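You operate a simulated robot arm through the tools that you are given. There is no shell and no other tool. Be economical: measure what you need, move in short steps, check, and stop when the job is done.

You are at the controls of a simulated two-armed robot. One attempt, no reset.

Task
Take the yellow beaker and leave it in the steel saucepan. Then shut the trolley drawer. Then take the yellow filter on the trolley top and put it away on the top by the back door. Keep to this order. Set down upright: yellow filter.

The check looks at the end state, three seconds after you hand in, the way a careful person would. Anything else that was tipped, shoved, dropped, spilled or broken makes it a failure.

Robot
Two 7-joint arms with three-finger grippers on one trunk, on a base that drives. Base frame: it is fixed to the floor where the robot stands at the start and does not move with it; the origin is under the middle of the robot, x ahead of it, y to its left, z up; the surface under the hand at the start is at about z = 750. Readings come in mm, degrees, newtons and seconds.
The left shoulder is at the start at [70, 146, 1113], the right one opposite. With the tool pointing down near the work surface each hand reaches from about 280 to 680 mm from the robot's upright axis, wherever it stands, measured 20 degrees to its own side. Places, roughly: steel saucepan (35x16x12 cm) [2700, -1700, 1000]; top by the back door [2700, -1000, 900]; trolley drawer [2100, 300, 800]; yellow beaker (8x8x10 cm) [500, 0, 800]; yellow filter [2250, 500, 1000]. Payload 2.2 kg a hand.
The TCP of each hand is the grasp point between the finger pads, 28 mm short of the fingertips. In the tool frame z runs along the fingers and y along their closing line. Largest opening 102 mm; the body of the gripper starts 71 mm behind the TCP.
Orientation is that of the tool frame in the base frame, as [roll, pitch, yaw] about the fixed x, y, z axes, in that order (R = Rz(yaw) Ry(pitch) Rx(roll)). With the fingers straight down and closing along the base's y, the tool's x points along the base's -x, its y along +y and its z along -z.

Tools
- The arms move only by the tool apply_moves. It takes "left_commands", "right_commands" or both (then of equal length, played together; a hand with none holds still); each is a list of rows, each an object of numbers (a shift or turn left out is 0, a gripper value left out holds the last): "rx", "ry", "rz": the turn, a rotation vector about the tool's x, y, z in degrees; "dx", "dy", "dz": the shift along the tool's x, y, z in mm; "jaw": the finger opening in mm, from 0 to 102. In form: [{"rx": .., "ry": .., "rz": .., "dx": .., "dy": .., "dz": .., "jaw": ..}, ...]. A call has 1 to 8 rows; each row shifts and turns the commanded pose from where the row before left it, along the tool's axes as they then stand. Rows are played at 5 a second. More than 50 mm and 8.6 degrees between two rows, or a gripper value outside its range, and nothing of the call is played. Where a pose cannot be reached the arm comes as near as it can. A force on the tool above 40 N (or 10 N above the force at the start of the call, whichever is more), or a blocked arm, ends the call early, and 0.2 s more pass. Each finger halts on what it meets, pressing with about 33 N; the grip force reading is that of the motor and also rises with nothing between the fingers. The clock runs only during rows and for 0.2 s after the last one: add rows that do not move to give the fingers time. It gives the time, the measured TCP pose, the force on the tool (base axes), the opening and the grip force at its end, in the units of the frame above (readings bear some noise), with the torque about the TCP (base axes, N m) and any sound that the robot's microphone picked up, and new pictures: "show" is both (left out), scene, wrist or none (wrist: the cameras of the hands that moved).
- Cameras (640 x 400 px; columns grow to the right, rows downward): "scene" is now at [137, 8.4, 1334.3]; the picture's right is [0.12, -0.99, 0.00], its down [-0.62, -0.07, -0.78] and it looks along [0.78, 0.09, -0.62] (base axes); focal length 277 px, centre (320, 200). "left" rides on the left gripper at [72, 38, -86] in its tool frame; the picture's right is [-0.46, 0.89, 0.00], its down [-0.60, -0.32, -0.73] and it looks along [-0.65, -0.34, 0.68] (tool axes); focal length 256 px, centre (320, 200). "right" rides on the right gripper at [69, 44, -86] in its tool frame; the picture's right is [-0.53, 0.85, 0.00], its down [-0.58, -0.36, -0.73] and it looks along [-0.62, -0.39, 0.68] (tool axes); focal length 256 px, centre (320, 200). There is no depth. A picture from a camera that has moved, and an enlarged one, comes with that camera's place and axes in the base frame and with its lens.
- slide_trunk(by): slides the trunk up (or, below 0, down) by that many mm; the arms and the scene camera ride with it, the base frame stays. It gives what a move gives, with no picture.
- roll_base(legs): drives the robot by 1 to 6 legs, each [ahead, left, turn to the left] in mm, mm and degrees, along the robot's own axes; the way and the turn of a leg run together, so that a leg with both is an arc; at most 1500 mm and 180 degrees a leg. The arms and the cameras ride along, it lands a little off, and it stops where it bumps. It gives what a move gives, and a new picture of the scene camera.
- turn_head(pan, tilt): turns the head with the scene camera to pan (to the left, within 86 degrees either way) and tilt (down, from -29 to 69), counted from straight ahead of the robot. It gives what a move gives, and a new picture of the scene camera.
- inspect(camera, box): a new picture of the part [left, top, right, bottom] of that camera's present view, enlarged. It takes no simulated time.
- finish_job(): hands the job in; it is judged then, once.

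Go step by step. Nothing tells you exact positions but the pictures and the camera data: compare them with the known pose of the tool, close in by small moves and look again before you grip or let go. The budget is 165 turns and 260 pictures, counting those below and the enlarged ones. Unless the task says otherwise, let go and move clear before handing in, and close with one line.

The tools are called as a command line: name --argument value ..., lists and objects as JSON in quotes. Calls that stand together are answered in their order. apply_moves: Moves the arms, as the interface text tells. Its arguments: {"type":"object","properties":{"left_commands":{"type":"array"},"right_commands":{"type":"array"},"show":{"type":"string","enum":["both","scene","wrist","none"]}},"required":[]} The other tools are called the same way: slide_trunk (by) slides the trunk up or down; roll_base (legs) drives the base; turn_head (pan, tilt) turns the head that bears the scene camera; inspect (camera, box) takes an enlarged picture of a part of a camera's view; finish_job () hands the job in.

At the start:

```text
t: 0.0
left_ee_pos: [511.8, 235.8, 1034.8]
left_ee_rot: [-179.9, 0.0, 180.0]
left_contact_force: [-0.1, 0.6, -0.3]
left_torque: [0.0, 0.01, -0.04]
left_opening: 102.2
left_finger_force: 0.1
right_ee_pos: [500.4, -209.7, 984.6]
right_ee_rot: [-180.0, -0.1, -179.9]
right_contact_force: [-0.1, 0.3, 0.7]
right_torque: [-0.01, -0.02, -0.01]
right_opening: 101.8
right_finger_force: 0.1
trunk travel left (down, up): [-650.0, 290.0]
robot x, y, heading: [-0.3, 2.9, -0.0]
head pan, tilt: [6.6, 38.6]
```

scene: 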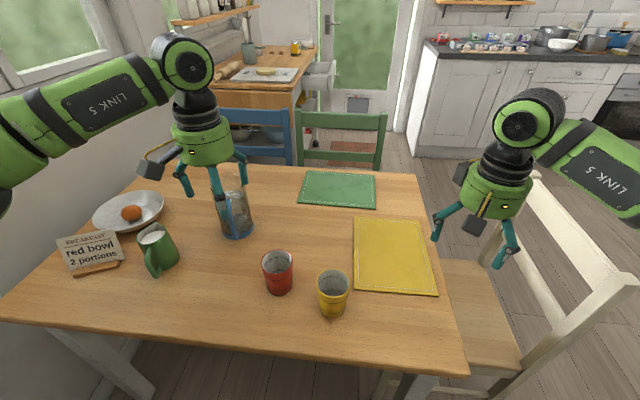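
right: 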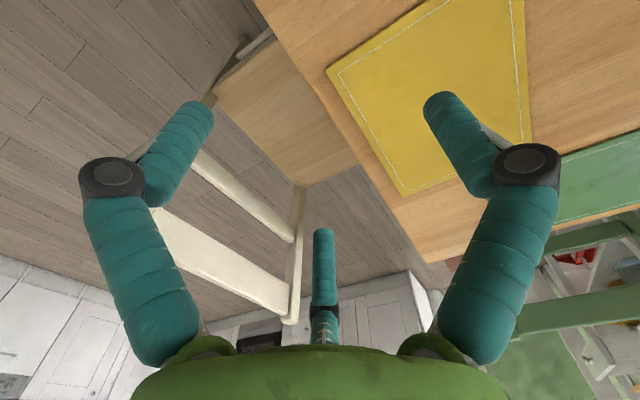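
left: 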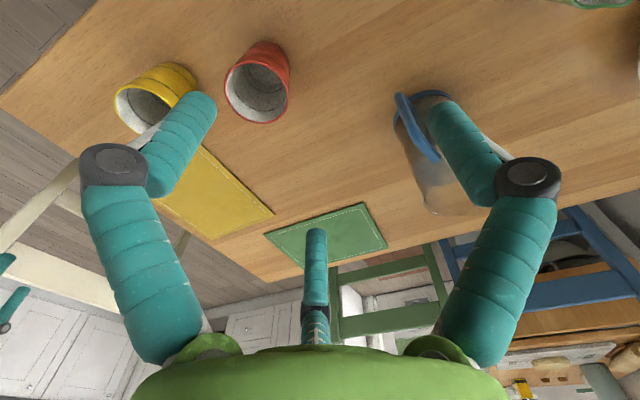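

The yellow beaker stands at about [487, 20, 800], with a red one to its left. I'll look closer at it and at the far side of the room before I move.

inspect --camera "scene" --box '[240, 220, 400, 340]'

inspect --camera "scene" --box '[400, 0, 640, 150]'

inspect --camera "scene" --box '[160, 0, 400, 150]'

```text
3.33 times, centred on (320, 280) of scene
camera zoom: at [137.0, 8.4, 1334.3], right [0.12, -0.99, 0.0], down [-0.62, -0.07, -0.78], along [0.78, 0.09, -0.62], focal length 924 px, centre (320, -67)
```

zoom: 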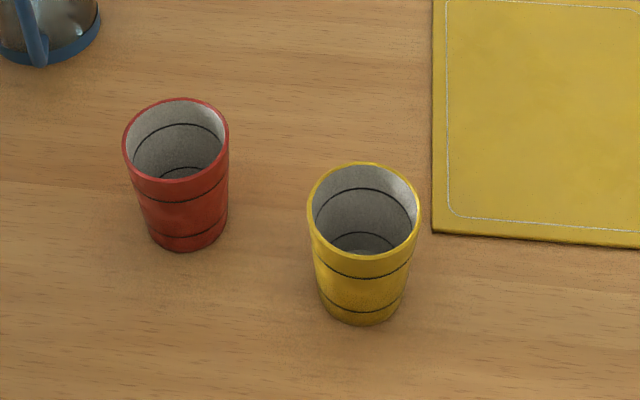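

```text
2.67 times, centred on (520, 75) of scene
camera zoom: at [137.0, 8.4, 1334.3], right [0.12, -0.99, 0.0], down [-0.62, -0.07, -0.78], along [0.78, 0.09, -0.62], focal length 740 px, centre (-213, 533)
```

zoom: 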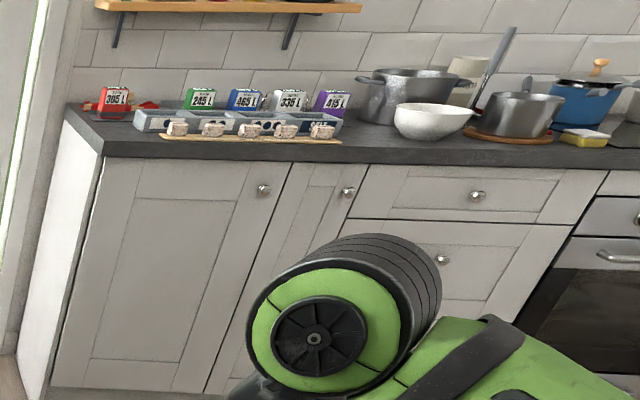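

```text
2.67 times, centred on (280, 75) of scene
camera zoom: at [137.0, 8.4, 1334.3], right [0.12, -0.99, 0.0], down [-0.62, -0.07, -0.78], along [0.78, 0.09, -0.62], focal length 740 px, centre (427, 533)
```

zoom: 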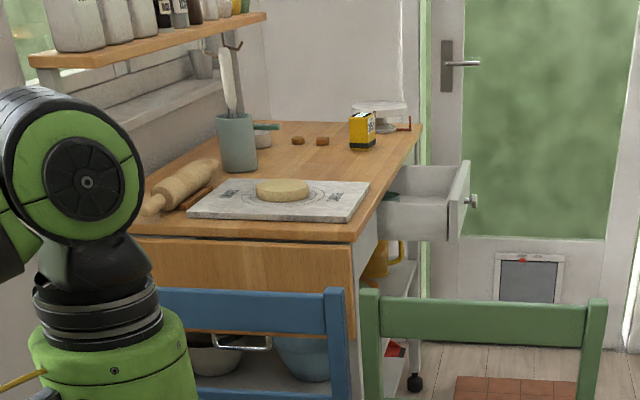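

The beaker is at about [476, 22] with its rim at z≈850. I'll bring the right hand over it and check from above before going down.

apply_moves --right_commands '[{"dy": 46, "dx": 5}, {"dy": 46, "dx": 5}, {"dy": 46, "dx": 5}, {"dy": 46, "dx": 5}, {"dy": 47, "dx": 4}, {"dz": 30}, {}]'

```text
t: 1.6
left_ee_pos: [509.8, 235.2, 1034.1]
left_ee_rot: [180.0, 0.1, 180.0]
left_contact_force: [-0.5, 0.5, 0.9]
left_torque: [-0.06, 0.0, 0.0]
left_opening: 102.0
left_finger_force: 0.0
right_ee_pos: [478.7, 19.4, 956.3]
right_ee_rot: [180.0, 0.0, -179.9]
right_contact_force: [1.0, 0.3, -0.3]
right_torque: [0.0, 0.01, 0.02]
right_opening: 102.3
right_finger_force: 0.1
trunk travel left (down, up): [-650.0, 290.0]
robot x, y, heading: [0.6, 2.3, -0.0]
head pan, tilt: [6.6, 38.6]
camera scene: at [136.6, 8.7, 1334.3], right [0.12, -0.99, 0.0], down [-0.62, -0.07, -0.78], along [0.78, 0.09, -0.62], focal length 277 px, centre (320, 200)
camera right: at [409.1, 64.5, 1042.0], right [0.53, 0.85, 0.0], down [0.58, -0.36, 0.73], along [0.62, -0.39, -0.68], focal length 256 px, centre (320, 200)
```

scene: 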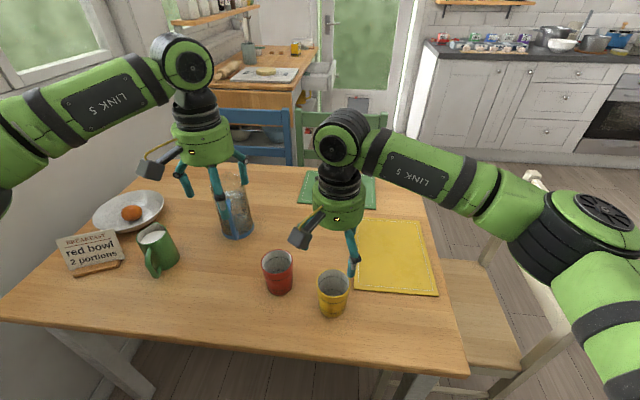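
right: 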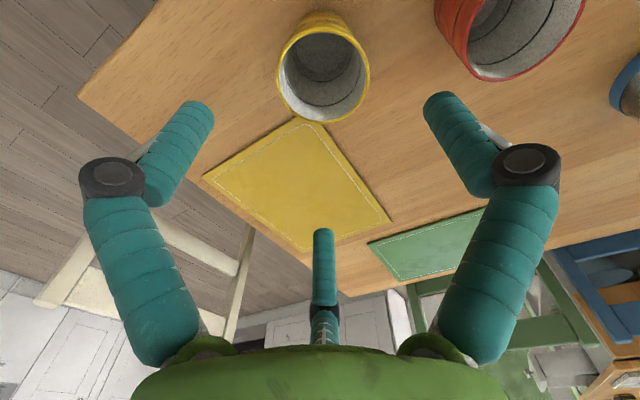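

The rim is at about [473, 26] seen from the wrist. I'll take a closer look at the hand itself, as there seems to be a third prong.

inspect --camera "scene" --box '[260, 160, 420, 320]'

inspect --camera "right" --box '[220, 200, 420, 400]'

```text
2.50 times, centred on (340, 240) of scene
camera zoom: at [136.6, 8.7, 1334.3], right [0.12, -0.99, 0.0], down [-0.62, -0.07, -0.78], along [0.78, 0.09, -0.62], focal length 693 px, centre (270, 100)
```

zoom: 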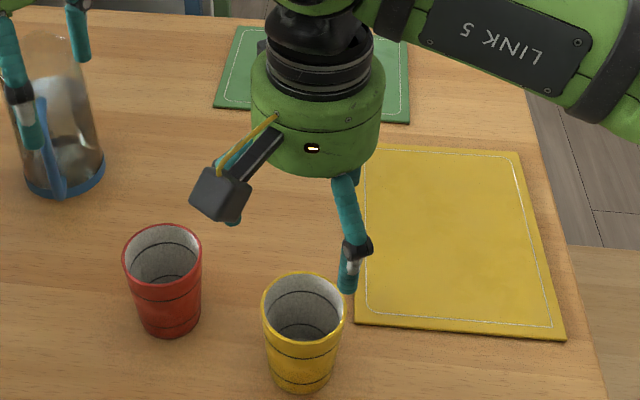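

```text
2.00 times, centred on (320, 300) of right
camera zoom: at [409.1, 64.5, 1042.0], right [0.53, 0.85, 0.0], down [0.58, -0.36, 0.73], along [0.62, -0.39, -0.68], focal length 512 px, centre (320, 0)
```

zoom: 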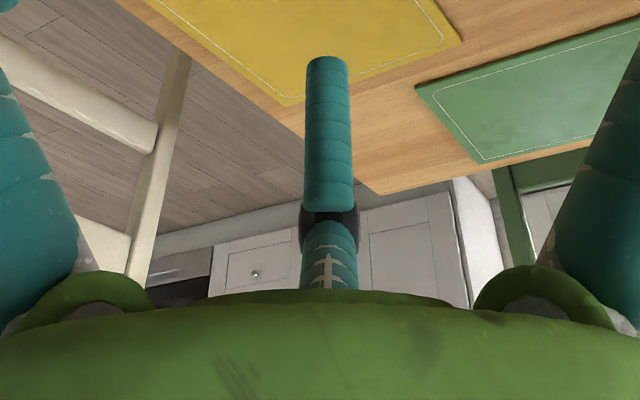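

The hand's look doesn't match the plain two-finger description. I'll close the jaws in free air to see how the fingers really move.

apply_moves --right_commands '[{"jaw": 50}, {"jaw": 50}, {"jaw": 50}]'

inspect --camera "scene" --box '[260, 160, 420, 320]'

```text
t: 2.4
left_ee_pos: [511.1, 234.9, 1034.8]
left_ee_rot: [180.0, 0.0, 180.0]
left_contact_force: [0.4, 0.0, 0.6]
left_torque: [-0.01, -0.02, -0.01]
left_opening: 101.9
left_finger_force: 0.1
right_ee_pos: [479.1, 20.5, 954.7]
right_ee_rot: [-180.0, 0.0, -179.9]
right_contact_force: [-0.8, 0.0, -0.8]
right_torque: [0.02, 0.0, 0.0]
right_opening: 49.8
right_finger_force: 0.0
trunk travel left (down, up): [-650.0, 290.0]
robot x, y, heading: [-2.0, 2.5, -0.1]
head pan, tilt: [6.6, 38.6]
camera scene: at [137.0, 8.3, 1334.3], right [0.12, -0.99, 0.0], down [-0.62, -0.07, -0.78], along [0.78, 0.09, -0.62], focal length 277 px, centre (320, 200)
camera right: at [409.5, 64.0, 1042.1], right [0.53, 0.85, 0.0], down [0.58, -0.36, 0.73], along [0.62, -0.39, -0.68], focal length 256 px, centre (320, 200)
```

scene: 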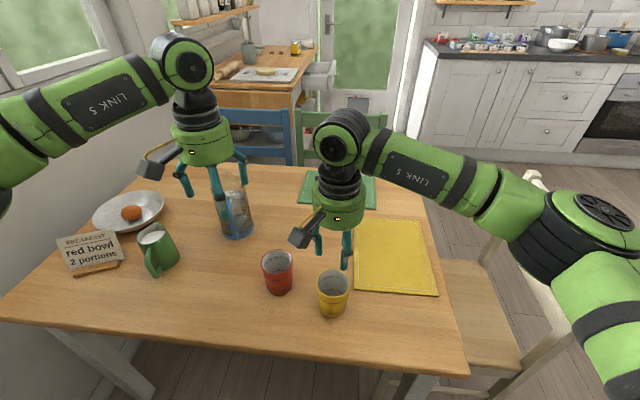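
right: 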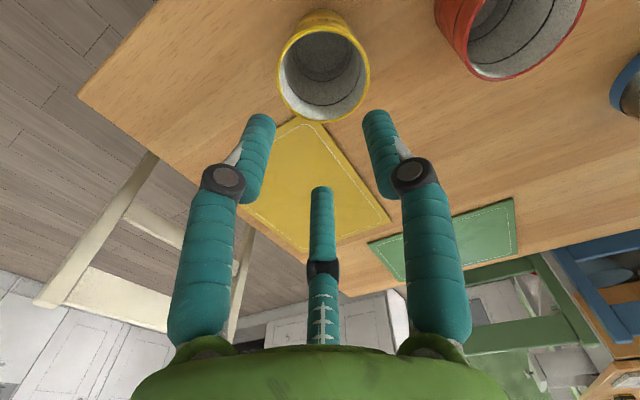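

```text
2.50 times, centred on (340, 240) of scene
camera zoom: at [137.0, 8.3, 1334.3], right [0.12, -0.99, 0.0], down [-0.62, -0.07, -0.78], along [0.78, 0.09, -0.62], focal length 693 px, centre (270, 100)
```

zoom: 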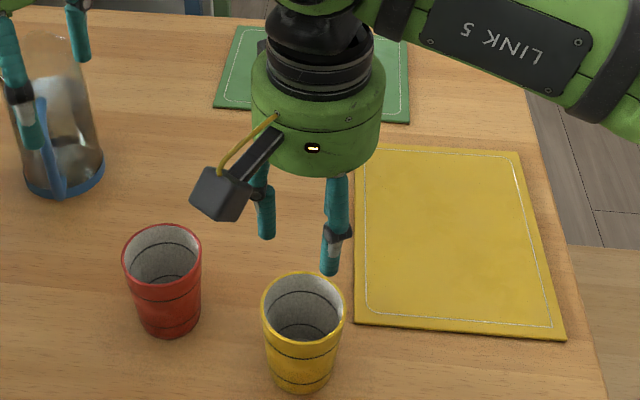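

The fingers close around the centre, so a centred grip on the beaker works. I'll open again, centre on [474, 25] and go down to z≈825.

apply_moves --right_commands '[{"jaw": 102, "dx": 5, "dy": 5}, {"jaw": 102}, {"dz": 40}, {}]'

inspect --camera "scene" --box '[260, 180, 420, 340]'

```text
t: 3.4
left_ee_pos: [510.2, 235.0, 1035.7]
left_ee_rot: [180.0, 0.0, 179.9]
left_contact_force: [-1.0, 0.0, -0.1]
left_torque: [-0.01, 0.0, -0.01]
left_opening: 102.0
left_finger_force: 0.1
right_ee_pos: [471.3, 24.2, 914.8]
right_ee_rot: [-179.9, 0.1, 180.0]
right_contact_force: [-0.2, 0.0, -0.4]
right_torque: [-0.01, -0.03, -0.01]
right_opening: 101.9
right_finger_force: 0.2
trunk travel left (down, up): [-650.0, 290.0]
robot x, y, heading: [1.7, -4.4, -0.3]
head pan, tilt: [6.6, 38.6]
camera scene: at [136.5, 8.6, 1334.3], right [0.12, -0.99, 0.0], down [-0.62, -0.07, -0.78], along [0.78, 0.09, -0.62], focal length 277 px, centre (320, 200)
camera right: at [402.5, 68.5, 1002.0], right [0.53, 0.85, 0.0], down [0.58, -0.36, 0.73], along [0.62, -0.39, -0.68], focal length 256 px, centre (320, 200)
```

scene: 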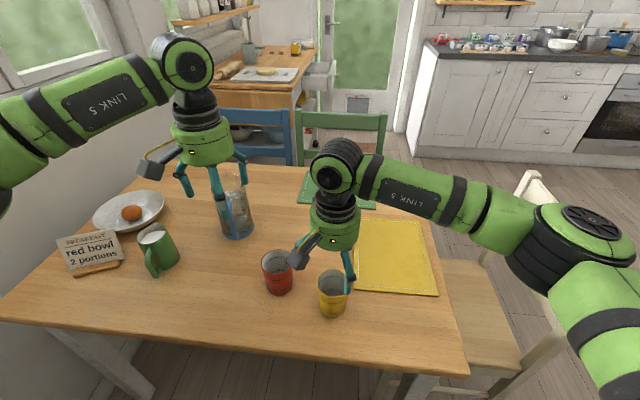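
right: 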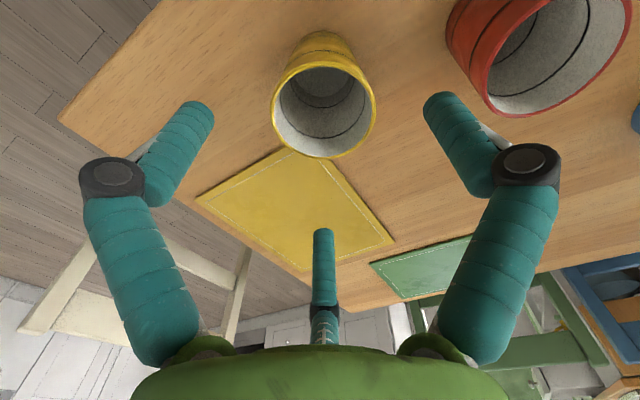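

```text
2.50 times, centred on (340, 260) of scene
camera zoom: at [136.5, 8.6, 1334.3], right [0.12, -0.99, 0.0], down [-0.62, -0.07, -0.78], along [0.78, 0.09, -0.62], focal length 693 px, centre (270, 50)
```

zoom: 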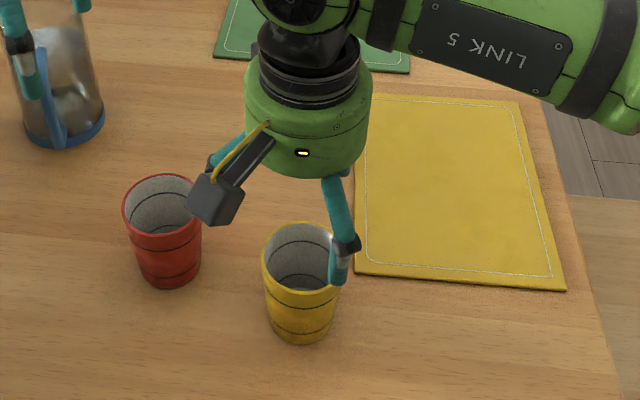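

Alignment looks within a few mm. I'll go down in steps.

apply_moves --right_commands '[{"dz": 30, "dx": -2}, {"dz": 30}, {"dz": 25}, {}]'

inspect --camera "scene" --box '[260, 180, 420, 340]'

```text
t: 4.4
left_ee_pos: [510.5, 236.1, 1034.8]
left_ee_rot: [-180.0, 0.1, 179.9]
left_contact_force: [-0.1, 0.5, 0.3]
left_torque: [0.0, -0.01, 0.01]
left_opening: 101.7
left_finger_force: 0.0
right_ee_pos: [473.4, 22.5, 830.7]
right_ee_rot: [180.0, 0.1, 180.0]
right_contact_force: [0.0, 0.2, 0.1]
right_torque: [-0.01, 0.0, 0.01]
right_opening: 102.0
right_finger_force: 0.1
trunk travel left (down, up): [-650.0, 290.0]
robot x, y, heading: [-1.5, -2.6, 0.1]
head pan, tilt: [6.6, 38.6]
camera scene: at [136.8, 8.4, 1334.3], right [0.12, -0.99, 0.0], down [-0.62, -0.07, -0.78], along [0.78, 0.09, -0.62], focal length 277 px, centre (320, 200)
camera right: at [405.0, 67.6, 916.2], right [0.53, 0.85, 0.0], down [0.58, -0.36, 0.73], along [0.62, -0.39, -0.68], focal length 256 px, centre (320, 200)
```

scene: 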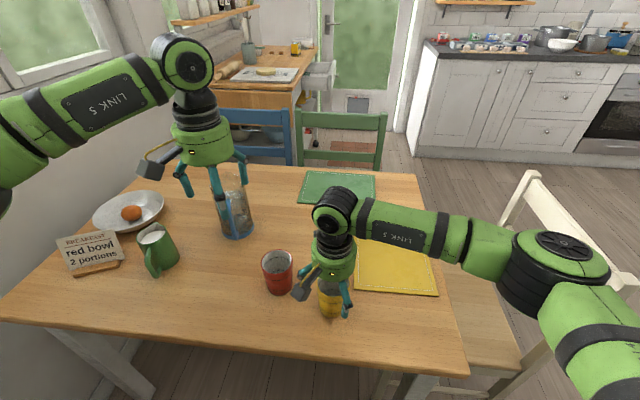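
right: 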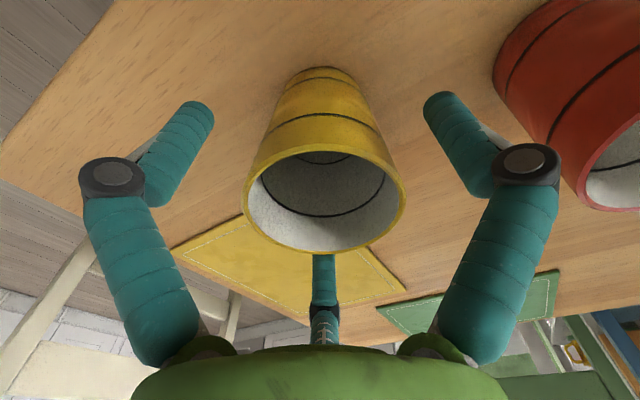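

```text
2.50 times, centred on (340, 260) of scene
camera zoom: at [136.8, 8.4, 1334.3], right [0.12, -0.99, 0.0], down [-0.62, -0.07, -0.78], along [0.78, 0.09, -0.62], focal length 693 px, centre (270, 50)
```

zoom: 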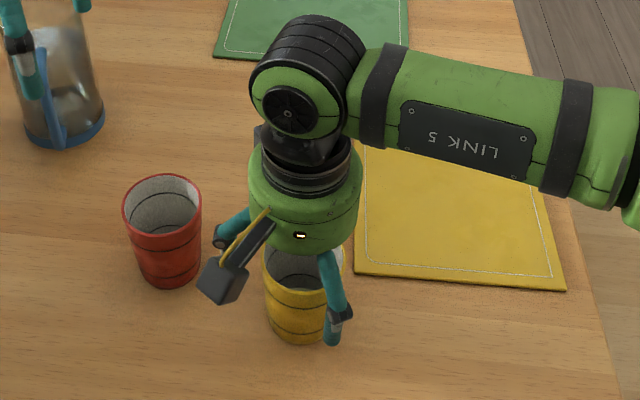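

The beaker is centred between the fingers. Closing.

apply_moves --right_commands '[{"dz": 8}, {"jaw": 80}, {"jaw": 66}, {"jaw": 60}, {"jaw": 55}, {}]' --show "wrist"

```text
t: 5.8
left_ee_pos: [511.4, 235.6, 1036.0]
left_ee_rot: [179.9, 0.0, -180.0]
left_contact_force: [-0.2, -0.7, 0.2]
left_torque: [-0.05, -0.01, 0.01]
left_opening: 102.1
left_finger_force: 0.1
right_ee_pos: [473.3, 24.2, 821.8]
right_ee_rot: [180.0, -0.1, 179.9]
right_contact_force: [0.4, -0.6, 0.2]
right_torque: [0.01, 0.02, -0.02]
right_opening: 65.0
right_finger_force: 33.1
trunk travel left (down, up): [-650.0, 290.0]
robot x, y, heading: [1.2, -1.5, 0.1]
head pan, tilt: [6.6, 38.6]
camera right: at [404.4, 68.3, 908.0], right [0.53, 0.85, 0.0], down [0.58, -0.36, 0.73], along [0.62, -0.39, -0.68], focal length 256 px, centre (320, 200)
```

right: 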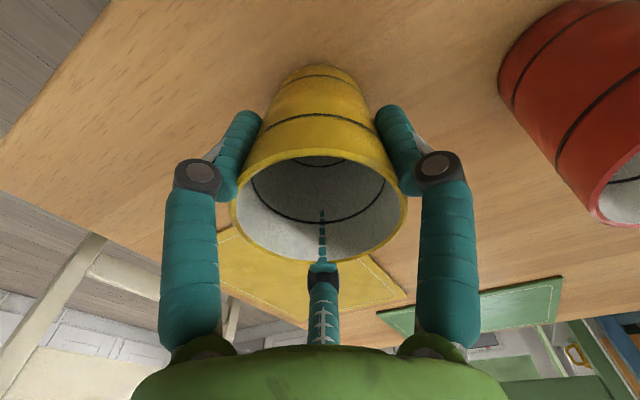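

The beaker is held (65 mm, 33 N). I'll lift it straight up, then look to the right for a driving route.

apply_moves --right_commands '[{"dz": -30}, {"dz": -50}, {"dz": -50}, {"dz": -20}, {"dy": -50}, {"dy": -50}, {"dy": -50}, {}]' --show "wrist"

slide_trunk --by 220

turn_head --pan -55 --tilt 30

```text
t: 7.6
left_ee_pos: [511.0, 237.7, 1035.2]
left_ee_rot: [180.0, 0.0, 180.0]
left_contact_force: [-0.7, -0.7, 0.2]
left_torque: [-0.01, -0.05, 0.02]
left_opening: 101.8
left_finger_force: 0.2
right_ee_pos: [474.0, -126.9, 973.8]
right_ee_rot: [179.9, -0.1, -180.0]
right_contact_force: [0.3, -0.1, -0.2]
right_torque: [-0.02, 0.0, 0.02]
right_opening: 64.9
right_finger_force: 32.6
trunk travel left (down, up): [-650.0, 290.0]
robot x, y, heading: [1.5, 1.1, 0.1]
head pan, tilt: [6.6, 38.6]
camera right: at [403.9, -82.8, 1060.3], right [0.53, 0.85, 0.0], down [0.58, -0.36, 0.73], along [0.62, -0.39, -0.68], focal length 256 px, centre (320, 200)
```

right: 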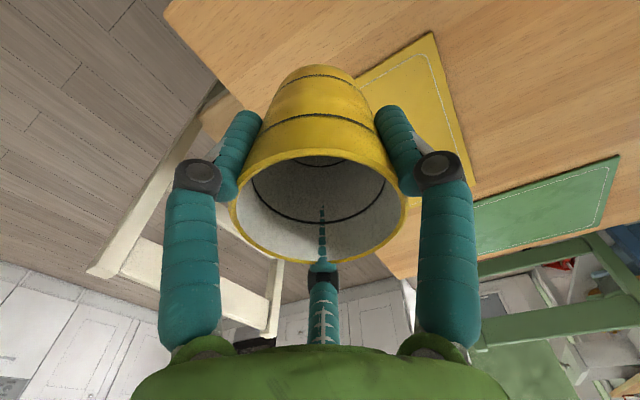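

```text
t: 9.9
left_ee_pos: [511.2, 235.9, 1255.5]
left_ee_rot: [180.0, 0.0, 179.9]
left_contact_force: [0.3, 0.5, -0.2]
left_torque: [0.01, 0.02, 0.02]
left_opening: 102.1
left_finger_force: 0.0
right_ee_pos: [473.4, -126.8, 1193.4]
right_ee_rot: [-180.0, 0.0, 180.0]
right_contact_force: [-0.3, 0.2, -0.2]
right_torque: [-0.01, 0.01, 0.0]
right_opening: 64.9
right_finger_force: 32.7
trunk travel left (down, up): [-870.0, 70.0]
robot x, y, heading: [-2.7, -0.0, -0.1]
head pan, tilt: [6.6, 38.6]
```

```text
t: 11.2
left_ee_pos: [511.4, 235.4, 1255.7]
left_ee_rot: [179.9, 0.0, 179.9]
left_contact_force: [0.4, 0.7, -0.6]
left_torque: [0.01, -0.02, 0.01]
left_opening: 102.3
left_finger_force: 0.0
right_ee_pos: [475.0, -129.0, 1193.9]
right_ee_rot: [-180.0, 0.1, -180.0]
right_contact_force: [0.0, -0.5, -0.8]
right_torque: [-0.01, 0.0, 0.01]
right_opening: 64.8
right_finger_force: 32.9
trunk travel left (down, up): [-870.0, 70.0]
robot x, y, heading: [1.1, 3.7, 0.2]
head pan, tilt: [-55.0, 30.0]
camera scene: at [103.7, -75.5, 1567.5], right [-0.82, -0.57, 0.0], down [-0.29, 0.41, -0.87], along [0.5, -0.71, -0.5], focal length 277 px, centre (320, 200)
```

scene: 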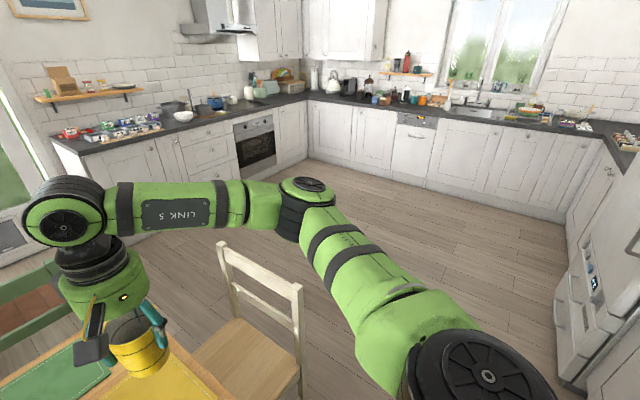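

The floor to the right and toward the back counter is clear, with one chair near [740, -600]. I'll sidestep right past it, then drive ahead part of the way.

roll_base --legs '[[0, -1450, 0], [1400, 0, 0]]'

turn_head --pan -8 --tilt 28

```text
t: 25.2
left_ee_pos: [1919.0, -1217.6, 1255.7]
left_ee_rot: [180.0, 0.0, -178.9]
left_contact_force: [-0.7, 0.0, 0.3]
left_torque: [0.05, -0.03, 0.01]
left_opening: 102.0
left_finger_force: 0.0
right_ee_pos: [1887.1, -1580.6, 1195.2]
right_ee_rot: [-180.0, 0.1, -179.0]
right_contact_force: [0.8, -0.1, -1.6]
right_torque: [-0.02, 0.0, -0.01]
right_opening: 64.9
right_finger_force: 32.8
trunk travel left (down, up): [-870.0, 70.0]
robot x, y, heading: [1413.0, -1461.4, 0.9]
head pan, tilt: [-55.0, 30.0]
camera scene: at [1516.2, -1535.8, 1567.6], right [-0.81, -0.59, 0.0], down [-0.29, 0.4, -0.87], along [0.51, -0.7, -0.5], focal length 277 px, centre (320, 200)
```

scene: 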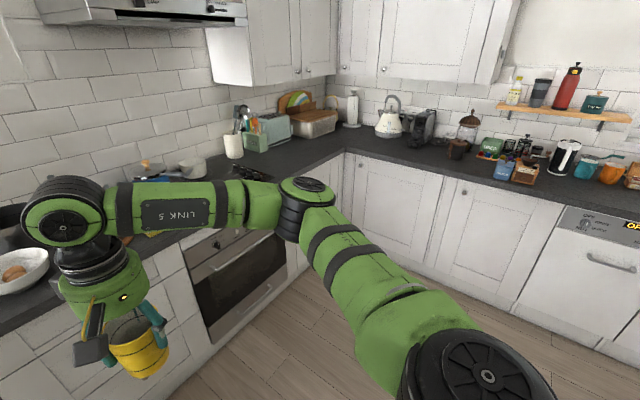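

```text
t: 26.4
left_ee_pos: [1918.1, -1217.0, 1255.5]
left_ee_rot: [-180.0, 0.0, -178.9]
left_contact_force: [0.2, 0.0, -0.3]
left_torque: [0.0, 0.03, -0.01]
left_opening: 102.0
left_finger_force: 0.1
right_ee_pos: [1888.7, -1580.1, 1193.8]
right_ee_rot: [179.9, 0.1, -179.0]
right_contact_force: [-0.8, 0.2, -0.6]
right_torque: [0.0, 0.01, -0.01]
right_opening: 64.7
right_finger_force: 32.8
trunk travel left (down, up): [-870.0, 70.0]
robot x, y, heading: [1414.7, -1460.8, 1.1]
head pan, tilt: [-8.0, 28.0]
camera scene: at [1554.2, -1473.9, 1570.7], right [-0.12, -0.99, 0.0], down [-0.47, 0.06, -0.88], along [0.88, -0.11, -0.47], focal length 277 px, centre (320, 200)
```

scene: 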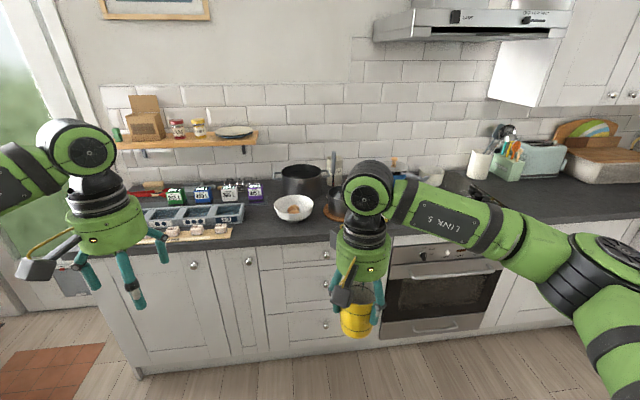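

The saucepan sits on a trivet just behind the right wrist. I'll look closer at it and at the tray area on the left.

inspect --camera "scene" --box '[260, 140, 460, 265]'

inspect --camera "scene" --box '[110, 150, 310, 275]'

```text
3.20 times, centred on (360, 202) of scene
camera zoom: at [1554.2, -1473.9, 1570.7], right [-0.12, -0.99, 0.0], down [-0.47, 0.06, -0.88], along [0.88, -0.11, -0.47], focal length 887 px, centre (192, 192)
```

zoom: 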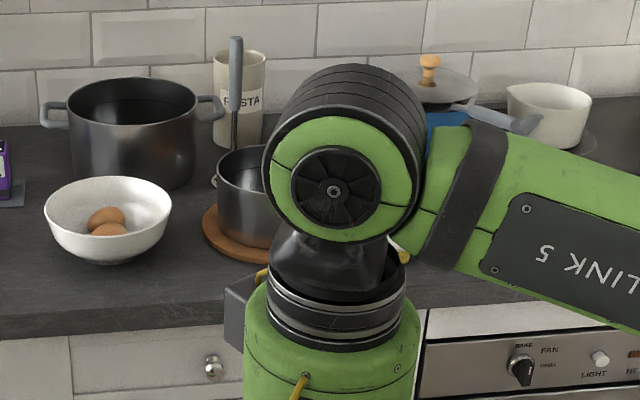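

```text
3.20 times, centred on (210, 212) of scene
camera zoom: at [1554.2, -1473.9, 1570.7], right [-0.12, -0.99, 0.0], down [-0.47, 0.06, -0.88], along [0.88, -0.11, -0.47], focal length 887 px, centre (672, 160)
```

zoom: 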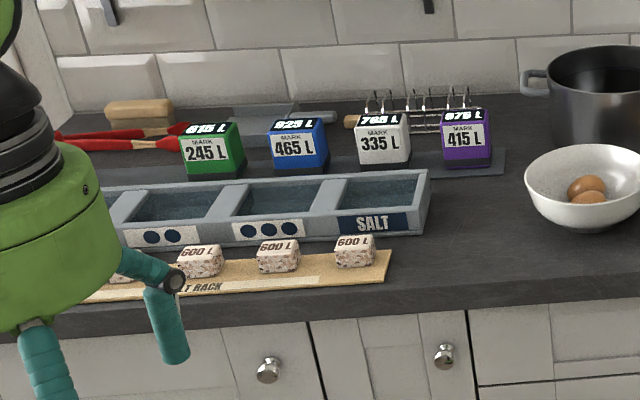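

The pan's open rim is visible with its handle pointing to the wall; its centre is about [2620, -1735]. I'll drive nearer, with the beaker held well above everything.

roll_base --legs '[[0, -60, -1], [500, 0, 0]]'

turn_head --pan 0 --tilt 45

```text
t: 29.9
left_ee_pos: [2422.2, -1291.7, 1255.0]
left_ee_rot: [179.9, 0.1, 179.5]
left_contact_force: [-1.0, -0.4, -0.2]
left_torque: [-0.04, -0.03, 0.0]
left_opening: 101.9
left_finger_force: 0.0
right_ee_pos: [2381.2, -1654.2, 1195.9]
right_ee_rot: [-180.0, 0.2, 179.5]
right_contact_force: [0.7, 0.6, -0.2]
right_torque: [0.02, -0.04, -0.05]
right_opening: 64.8
right_finger_force: 33.1
trunk travel left (down, up): [-870.0, 70.0]
robot x, y, heading: [1911.6, -1526.0, -0.5]
head pan, tilt: [-8.0, 28.0]
camera scene: at [2050.3, -1538.0, 1571.0], right [-0.15, -0.99, 0.0], down [-0.46, 0.07, -0.88], along [0.87, -0.13, -0.47], focal length 277 px, centre (320, 200)
```

scene: 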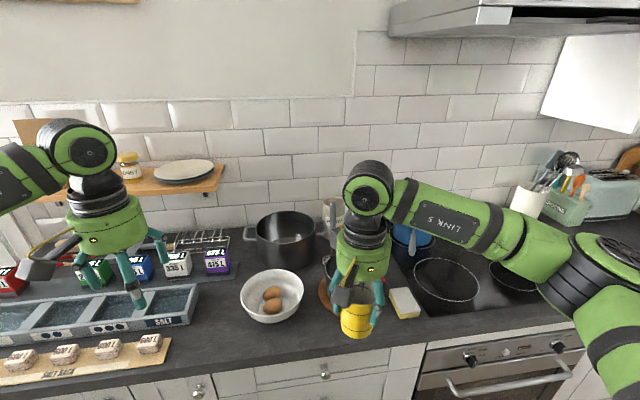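

```text
t: 30.6
left_ee_pos: [2424.2, -1292.1, 1255.4]
left_ee_rot: [179.9, 0.0, 179.5]
left_contact_force: [0.3, -0.1, 0.1]
left_torque: [0.01, 0.01, -0.02]
left_opening: 102.0
left_finger_force: 0.1
right_ee_pos: [2383.7, -1653.9, 1195.2]
right_ee_rot: [-179.9, 0.0, 179.4]
right_contact_force: [0.3, 0.0, 0.1]
right_torque: [0.01, 0.0, -0.01]
right_opening: 65.0
right_finger_force: 32.8
trunk travel left (down, up): [-870.0, 70.0]
robot x, y, heading: [1909.0, -1522.6, -0.4]
head pan, tilt: [0.0, 45.0]
camera scene: at [2044.3, -1525.5, 1544.9], right [-0.01, -1.0, 0.0], down [-0.71, 0.01, -0.71], along [0.71, -0.01, -0.71], focal length 277 px, centre (320, 200)
```

scene: 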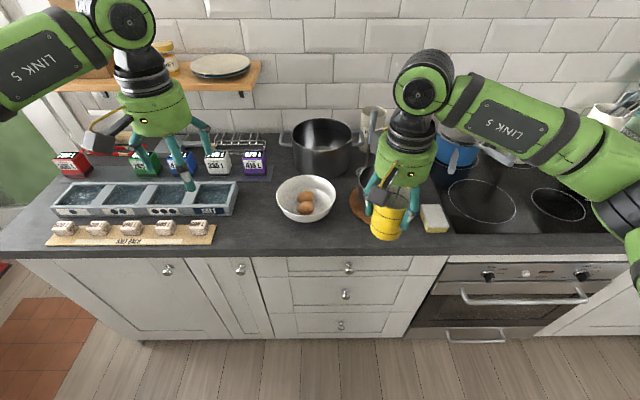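

The right hand hides the pan, so I'll shift it aside to the right for a clear look.

apply_moves --right_commands '[{"dy": -50}, {"dy": -50}, {"dy": -50}, {"dy": -50}, {}]' --show "both"

inspect --camera "scene" --box '[300, 80, 460, 260]'

```text
t: 31.9
left_ee_pos: [2423.8, -1292.3, 1255.5]
left_ee_rot: [180.0, 0.0, 179.5]
left_contact_force: [-0.2, 0.4, 1.0]
left_torque: [0.0, 0.01, -0.01]
left_opening: 102.0
left_finger_force: 0.0
right_ee_pos: [2384.0, -1853.3, 1192.6]
right_ee_rot: [179.9, 0.0, 179.5]
right_contact_force: [0.0, 0.2, -0.1]
right_torque: [0.0, 0.01, -0.04]
right_opening: 65.0
right_finger_force: 33.3
trunk travel left (down, up): [-870.0, 70.0]
robot x, y, heading: [1911.3, -1523.4, -0.3]
head pan, tilt: [0.0, 45.0]
camera scene: at [2043.8, -1525.2, 1544.9], right [-0.01, -1.0, 0.0], down [-0.71, 0.01, -0.71], along [0.71, -0.01, -0.71], focal length 277 px, centre (320, 200)
camera right: at [2313.5, -1807.7, 1279.3], right [0.54, 0.84, 0.0], down [0.57, -0.37, 0.73], along [0.61, -0.4, -0.68], focal length 256 px, centre (320, 200)
```

scene: 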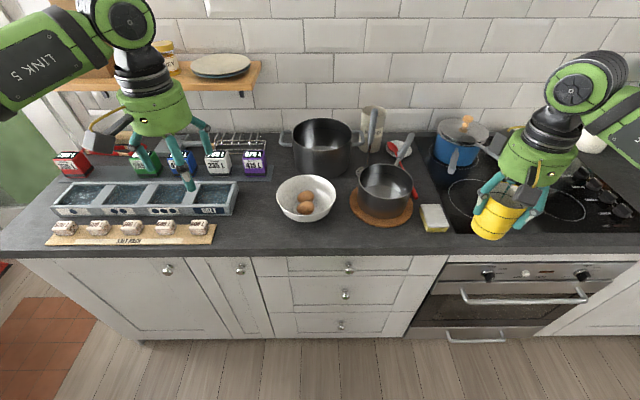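
right: 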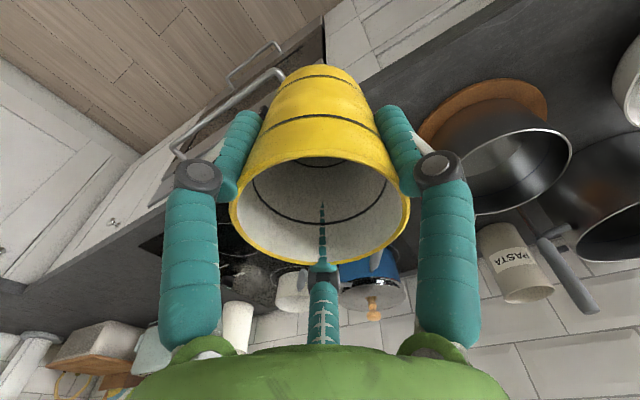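

```text
2.22 times, centred on (380, 170) of scene
camera zoom: at [2043.8, -1525.2, 1544.9], right [-0.01, -1.0, 0.0], down [-0.71, 0.01, -0.71], along [0.71, -0.01, -0.71], focal length 616 px, centre (187, 267)
```

zoom: 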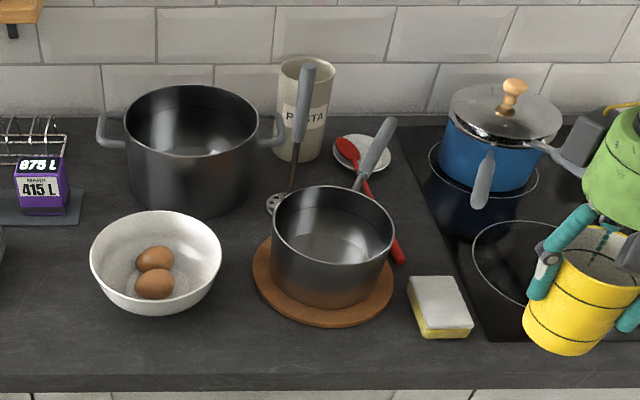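

The pan is clear: rim centre about [2640, -1723, 1012], with the handle pointing back to the right. I'll drive 150 mm nearer and then bring the hand over it, still high.

roll_base --legs '[[150, 0, 0]]'

inspect --camera "scene" --box '[300, 80, 460, 260]'

```text
t: 33.2
left_ee_pos: [2574.7, -1294.8, 1257.5]
left_ee_rot: [180.0, 0.2, 179.4]
left_contact_force: [-0.8, -0.4, 1.3]
left_torque: [0.01, -0.03, 0.01]
left_opening: 102.0
left_finger_force: 0.1
right_ee_pos: [2532.6, -1855.3, 1196.3]
right_ee_rot: [-180.0, 0.3, 179.3]
right_contact_force: [-0.6, -0.2, -0.4]
right_torque: [0.01, -0.03, 0.0]
right_opening: 64.9
right_finger_force: 32.6
trunk travel left (down, up): [-870.0, 70.0]
robot x, y, heading: [2066.1, -1522.0, -0.6]
head pan, tilt: [0.0, 45.0]
camera scene: at [2193.0, -1527.2, 1545.4], right [-0.01, -1.0, 0.0], down [-0.7, 0.01, -0.71], along [0.71, -0.01, -0.7], focal length 277 px, centre (320, 200)
```

scene: 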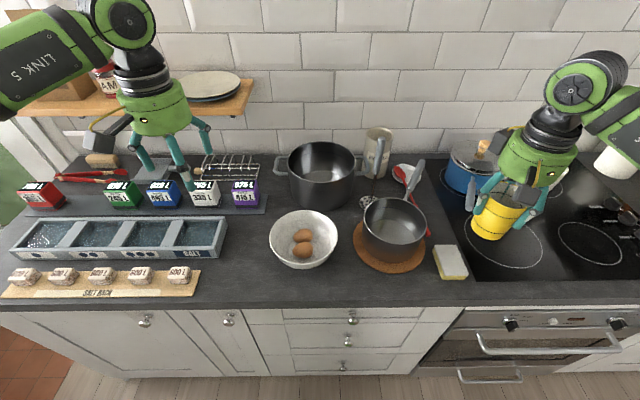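

```text
2.22 times, centred on (380, 170) of scene
camera zoom: at [2193.0, -1527.2, 1545.4], right [-0.01, -1.0, 0.0], down [-0.7, 0.01, -0.71], along [0.71, -0.01, -0.7], focal length 616 px, centre (187, 267)
```

zoom: 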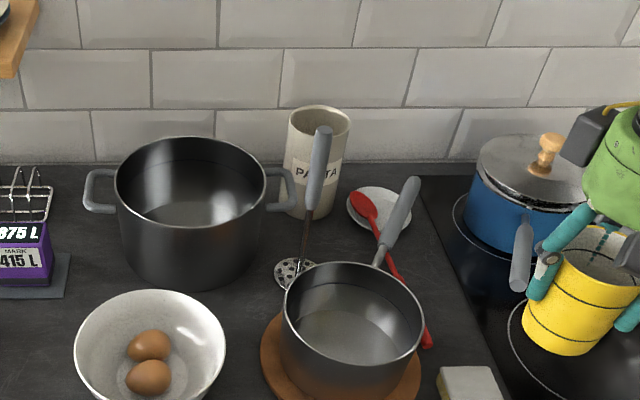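

Combining the views, the pan centre is nearer [2665, -1725] with its rim near z=1000. I'll bring the beaker over it at height and compare again.

apply_moves --right_commands '[{"dx": -30, "dy": 32}, {"dx": -30, "dy": 32}, {"dx": -30, "dy": 32}, {"dx": -30, "dy": 32}, {}]'

inspect --camera "scene" --box '[310, 110, 470, 290]'

```text
t: 34.4
left_ee_pos: [2578.2, -1297.0, 1255.1]
left_ee_rot: [-179.9, 0.1, 179.2]
left_contact_force: [0.5, 0.3, -0.8]
left_torque: [0.04, -0.03, -0.02]
left_opening: 101.9
left_finger_force: 0.0
right_ee_pos: [2657.9, -1728.9, 1190.6]
right_ee_rot: [180.0, 0.2, 179.3]
right_contact_force: [0.2, 0.0, 0.0]
right_torque: [0.01, 0.02, 0.03]
right_opening: 64.7
right_finger_force: 32.8
trunk travel left (down, up): [-870.0, 70.0]
robot x, y, heading: [2063.4, -1522.4, -0.5]
head pan, tilt: [0.0, 45.0]
camera scene: at [2196.4, -1527.8, 1545.0], right [-0.01, -1.0, 0.0], down [-0.71, 0.01, -0.71], along [0.71, -0.01, -0.71], focal length 277 px, centre (320, 200)
camera right: at [2588.7, -1683.8, 1277.5], right [0.54, 0.84, 0.0], down [0.57, -0.37, 0.73], along [0.61, -0.4, -0.68], focal length 256 px, centre (320, 200)
```

scene: 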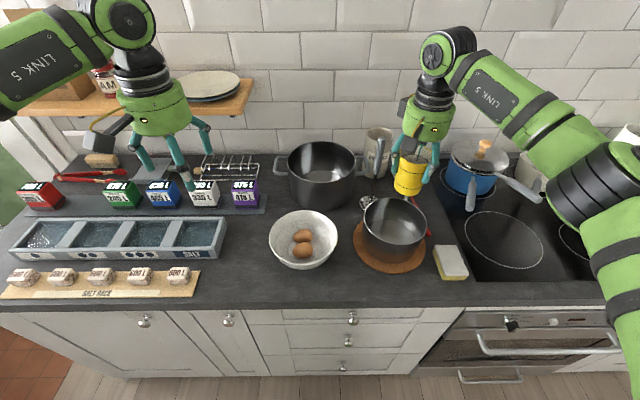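
right: 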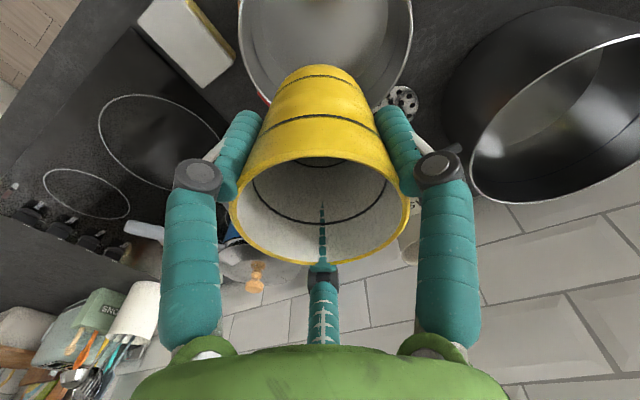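

```text
2.22 times, centred on (390, 200) of scene
camera zoom: at [2196.4, -1527.8, 1545.0], right [-0.01, -1.0, 0.0], down [-0.71, 0.01, -0.71], along [0.71, -0.01, -0.71], focal length 616 px, centre (164, 200)
```

zoom: 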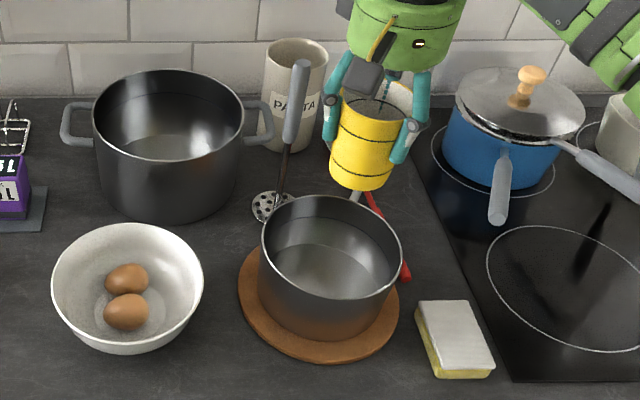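

Scene and wrist estimates for the pan centre differ by about 30 mm in x. I'll enlarge the wrist view of the rim to settle it.

inspect --camera "right" --box '[200, 0, 456, 160]'

```text
2.50 times, centred on (328, 80) of right
camera zoom: at [2588.7, -1683.8, 1277.5], right [0.54, 0.84, 0.0], down [0.57, -0.37, 0.73], along [0.61, -0.4, -0.68], focal length 640 px, centre (300, 500)
```

zoom: 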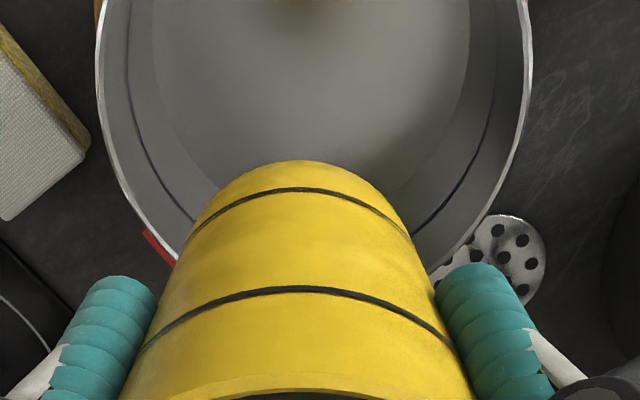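

A circle fit of the rim gives centre [2660, -1725] and radius 82, so the beaker is nearly over it already. I'll lower it partway and look.

apply_moves --right_commands '[{"dx": -4, "dy": 3}, {"dz": 40}, {"dz": 40}, {"dz": 40}, {"dz": 30}, {}]'

inspect --camera "scene" --box '[310, 110, 470, 290]'

```text
t: 35.8
left_ee_pos: [2576.8, -1295.3, 1256.6]
left_ee_rot: [180.0, 0.1, 179.3]
left_contact_force: [-0.2, 0.3, 0.0]
left_torque: [0.0, 0.01, 0.01]
left_opening: 101.9
left_finger_force: 0.1
right_ee_pos: [2657.8, -1725.1, 1037.5]
right_ee_rot: [-180.0, 0.1, 179.2]
right_contact_force: [-0.7, -0.2, -0.4]
right_torque: [0.0, 0.04, 0.01]
right_opening: 65.0
right_finger_force: 32.7
trunk travel left (down, up): [-870.0, 70.0]
robot x, y, heading: [2063.5, -1524.8, -0.7]
head pan, tilt: [0.0, 45.0]
camera scene: at [2197.0, -1527.8, 1545.0], right [-0.01, -1.0, 0.0], down [-0.71, 0.01, -0.71], along [0.71, -0.01, -0.71], focal length 277 px, centre (320, 200)
camera right: at [2589.1, -1680.8, 1125.1], right [0.54, 0.84, 0.0], down [0.57, -0.37, 0.73], along [0.61, -0.4, -0.68], focal length 256 px, centre (320, 200)
```

scene: 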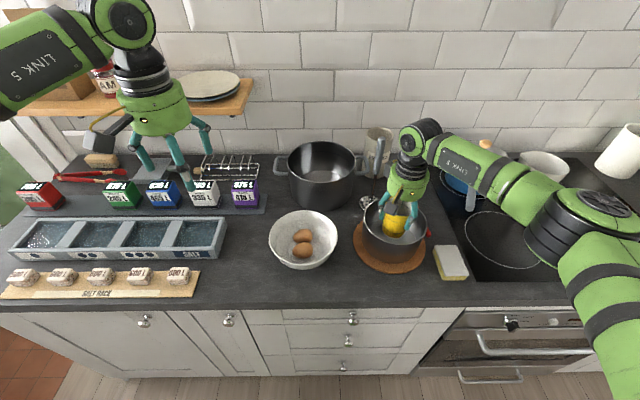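
right: 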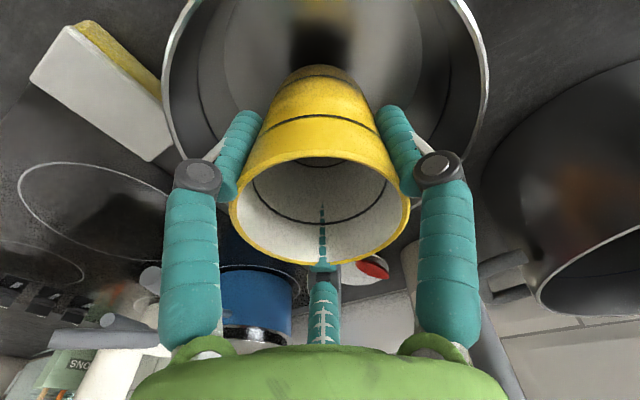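

```text
2.22 times, centred on (390, 200) of scene
camera zoom: at [2197.0, -1527.8, 1545.0], right [-0.01, -1.0, 0.0], down [-0.71, 0.01, -0.71], along [0.71, -0.01, -0.71], focal length 616 px, centre (164, 200)
```

zoom: 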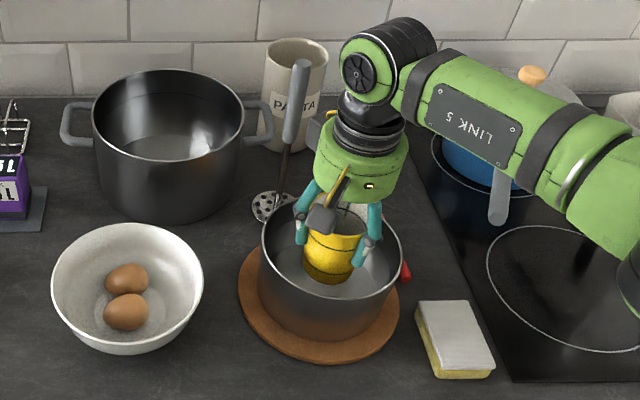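

The beaker is inside the rim and centred. I'll continue down gently until it touches the pan floor.

apply_moves --right_commands '[{"dz": 10}, {"dz": 10}, {"dz": 5}, {}]' --show "none"

apply_moves --right_commands '[{"dz": 5}, {}]' --show "none"

apply_moves --right_commands '[{"dz": 5}, {}]' --show "scene"

```text
t: 36.8
left_ee_pos: [2577.8, -1294.6, 1255.1]
left_ee_rot: [180.0, 0.1, 179.3]
left_contact_force: [-0.3, -0.1, 0.9]
left_torque: [-0.04, -0.04, -0.05]
left_opening: 102.2
left_finger_force: 0.1
right_ee_pos: [2660.6, -1725.2, 1017.1]
right_ee_rot: [-179.9, 0.0, 179.3]
right_contact_force: [0.1, 0.1, 0.0]
right_torque: [-0.01, 0.04, -0.02]
right_opening: 65.0
right_finger_force: 33.0
trunk travel left (down, up): [-870.0, 70.0]
robot x, y, heading: [2067.4, -1523.1, -0.9]
head pan, tilt: [0.0, 45.0]
```

```text
t: 37.4
left_ee_pos: [2578.2, -1295.1, 1256.7]
left_ee_rot: [-180.0, 0.1, 179.4]
left_contact_force: [0.4, 0.3, -0.3]
left_torque: [-0.01, -0.01, -0.01]
left_opening: 102.2
left_finger_force: 0.0
right_ee_pos: [2660.6, -1725.8, 1011.4]
right_ee_rot: [-179.9, 0.0, 179.2]
right_contact_force: [-0.5, -0.1, -0.8]
right_torque: [0.01, 0.03, 0.0]
right_opening: 64.7
right_finger_force: 33.1
trunk travel left (down, up): [-870.0, 70.0]
robot x, y, heading: [2065.9, -1521.9, -0.8]
head pan, tilt: [0.0, 45.0]
```

```text
t: 38.0
left_ee_pos: [2578.5, -1294.7, 1255.5]
left_ee_rot: [180.0, 0.1, 179.2]
left_contact_force: [0.1, -0.4, 0.8]
left_torque: [0.0, -0.02, 0.02]
left_opening: 102.1
left_finger_force: 0.0
right_ee_pos: [2661.6, -1725.1, 1008.4]
right_ee_rot: [-180.0, 0.0, 179.3]
right_contact_force: [-0.5, 0.1, 0.3]
right_torque: [0.03, 0.03, -0.01]
right_opening: 64.7
right_finger_force: 33.3
trunk travel left (down, up): [-870.0, 70.0]
robot x, y, heading: [2063.5, -1524.4, -0.7]
head pan, tilt: [0.0, 45.0]
camera scene: at [2197.4, -1527.4, 1544.9], right [-0.01, -1.0, 0.0], down [-0.71, 0.01, -0.71], along [0.71, -0.01, -0.71], focal length 277 px, centre (320, 200)
```

scene: 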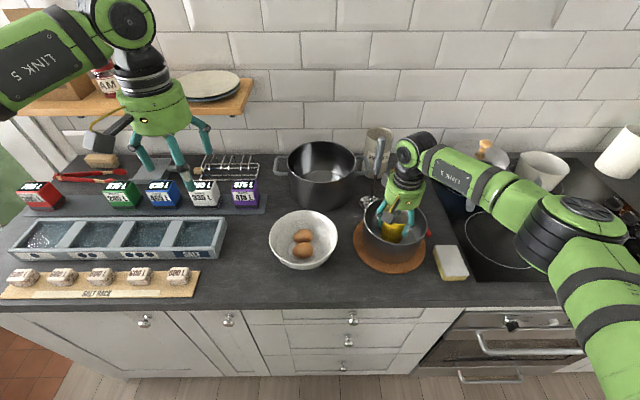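

No contact yet at TCP z≈1006. I'll keep going in 4 mm steps.

apply_moves --right_commands '[{"dz": 4}, {}]' --show "none"

apply_moves --right_commands '[{"dz": 4}, {}]' --show "none"

apply_moves --right_commands '[{"dz": 4}, {}]' --show "none"

```text
t: 38.6
left_ee_pos: [2578.8, -1295.2, 1255.7]
left_ee_rot: [180.0, 0.1, 179.2]
left_contact_force: [-0.5, 0.4, -0.1]
left_torque: [0.02, 0.01, 0.02]
left_opening: 101.8
left_finger_force: 0.1
right_ee_pos: [2660.8, -1725.0, 1003.8]
right_ee_rot: [-179.9, 0.0, 179.3]
right_contact_force: [-0.3, -1.2, -0.3]
right_torque: [0.01, 0.02, 0.01]
right_opening: 64.9
right_finger_force: 33.6
trunk travel left (down, up): [-870.0, 70.0]
robot x, y, heading: [2064.1, -1524.9, -0.4]
head pan, tilt: [0.0, 45.0]
```

```text
t: 39.2
left_ee_pos: [2578.0, -1295.6, 1256.7]
left_ee_rot: [179.9, 0.0, 179.3]
left_contact_force: [0.3, -0.4, -0.2]
left_torque: [-0.01, 0.0, 0.03]
left_opening: 101.8
left_finger_force: 0.0
right_ee_pos: [2661.0, -1724.9, 999.6]
right_ee_rot: [-180.0, 0.0, 179.4]
right_contact_force: [0.1, 0.9, -0.6]
right_torque: [0.03, 0.02, 0.01]
right_opening: 64.7
right_finger_force: 32.9
trunk travel left (down, up): [-870.0, 70.0]
robot x, y, heading: [2065.3, -1524.0, -0.6]
head pan, tilt: [0.0, 45.0]
```

```text
t: 39.8
left_ee_pos: [2577.4, -1294.9, 1255.5]
left_ee_rot: [179.9, 0.1, 179.3]
left_contact_force: [0.5, -0.3, -0.1]
left_torque: [-0.02, -0.02, 0.0]
left_opening: 101.8
left_finger_force: 0.1
right_ee_pos: [2660.0, -1725.8, 995.5]
right_ee_rot: [-180.0, 0.0, 179.3]
right_contact_force: [-0.2, 0.6, -1.2]
right_torque: [-0.01, -0.02, -0.01]
right_opening: 64.9
right_finger_force: 32.9
trunk travel left (down, up): [-870.0, 70.0]
robot x, y, heading: [2065.1, -1524.1, -0.9]
head pan, tilt: [0.0, 45.0]
```

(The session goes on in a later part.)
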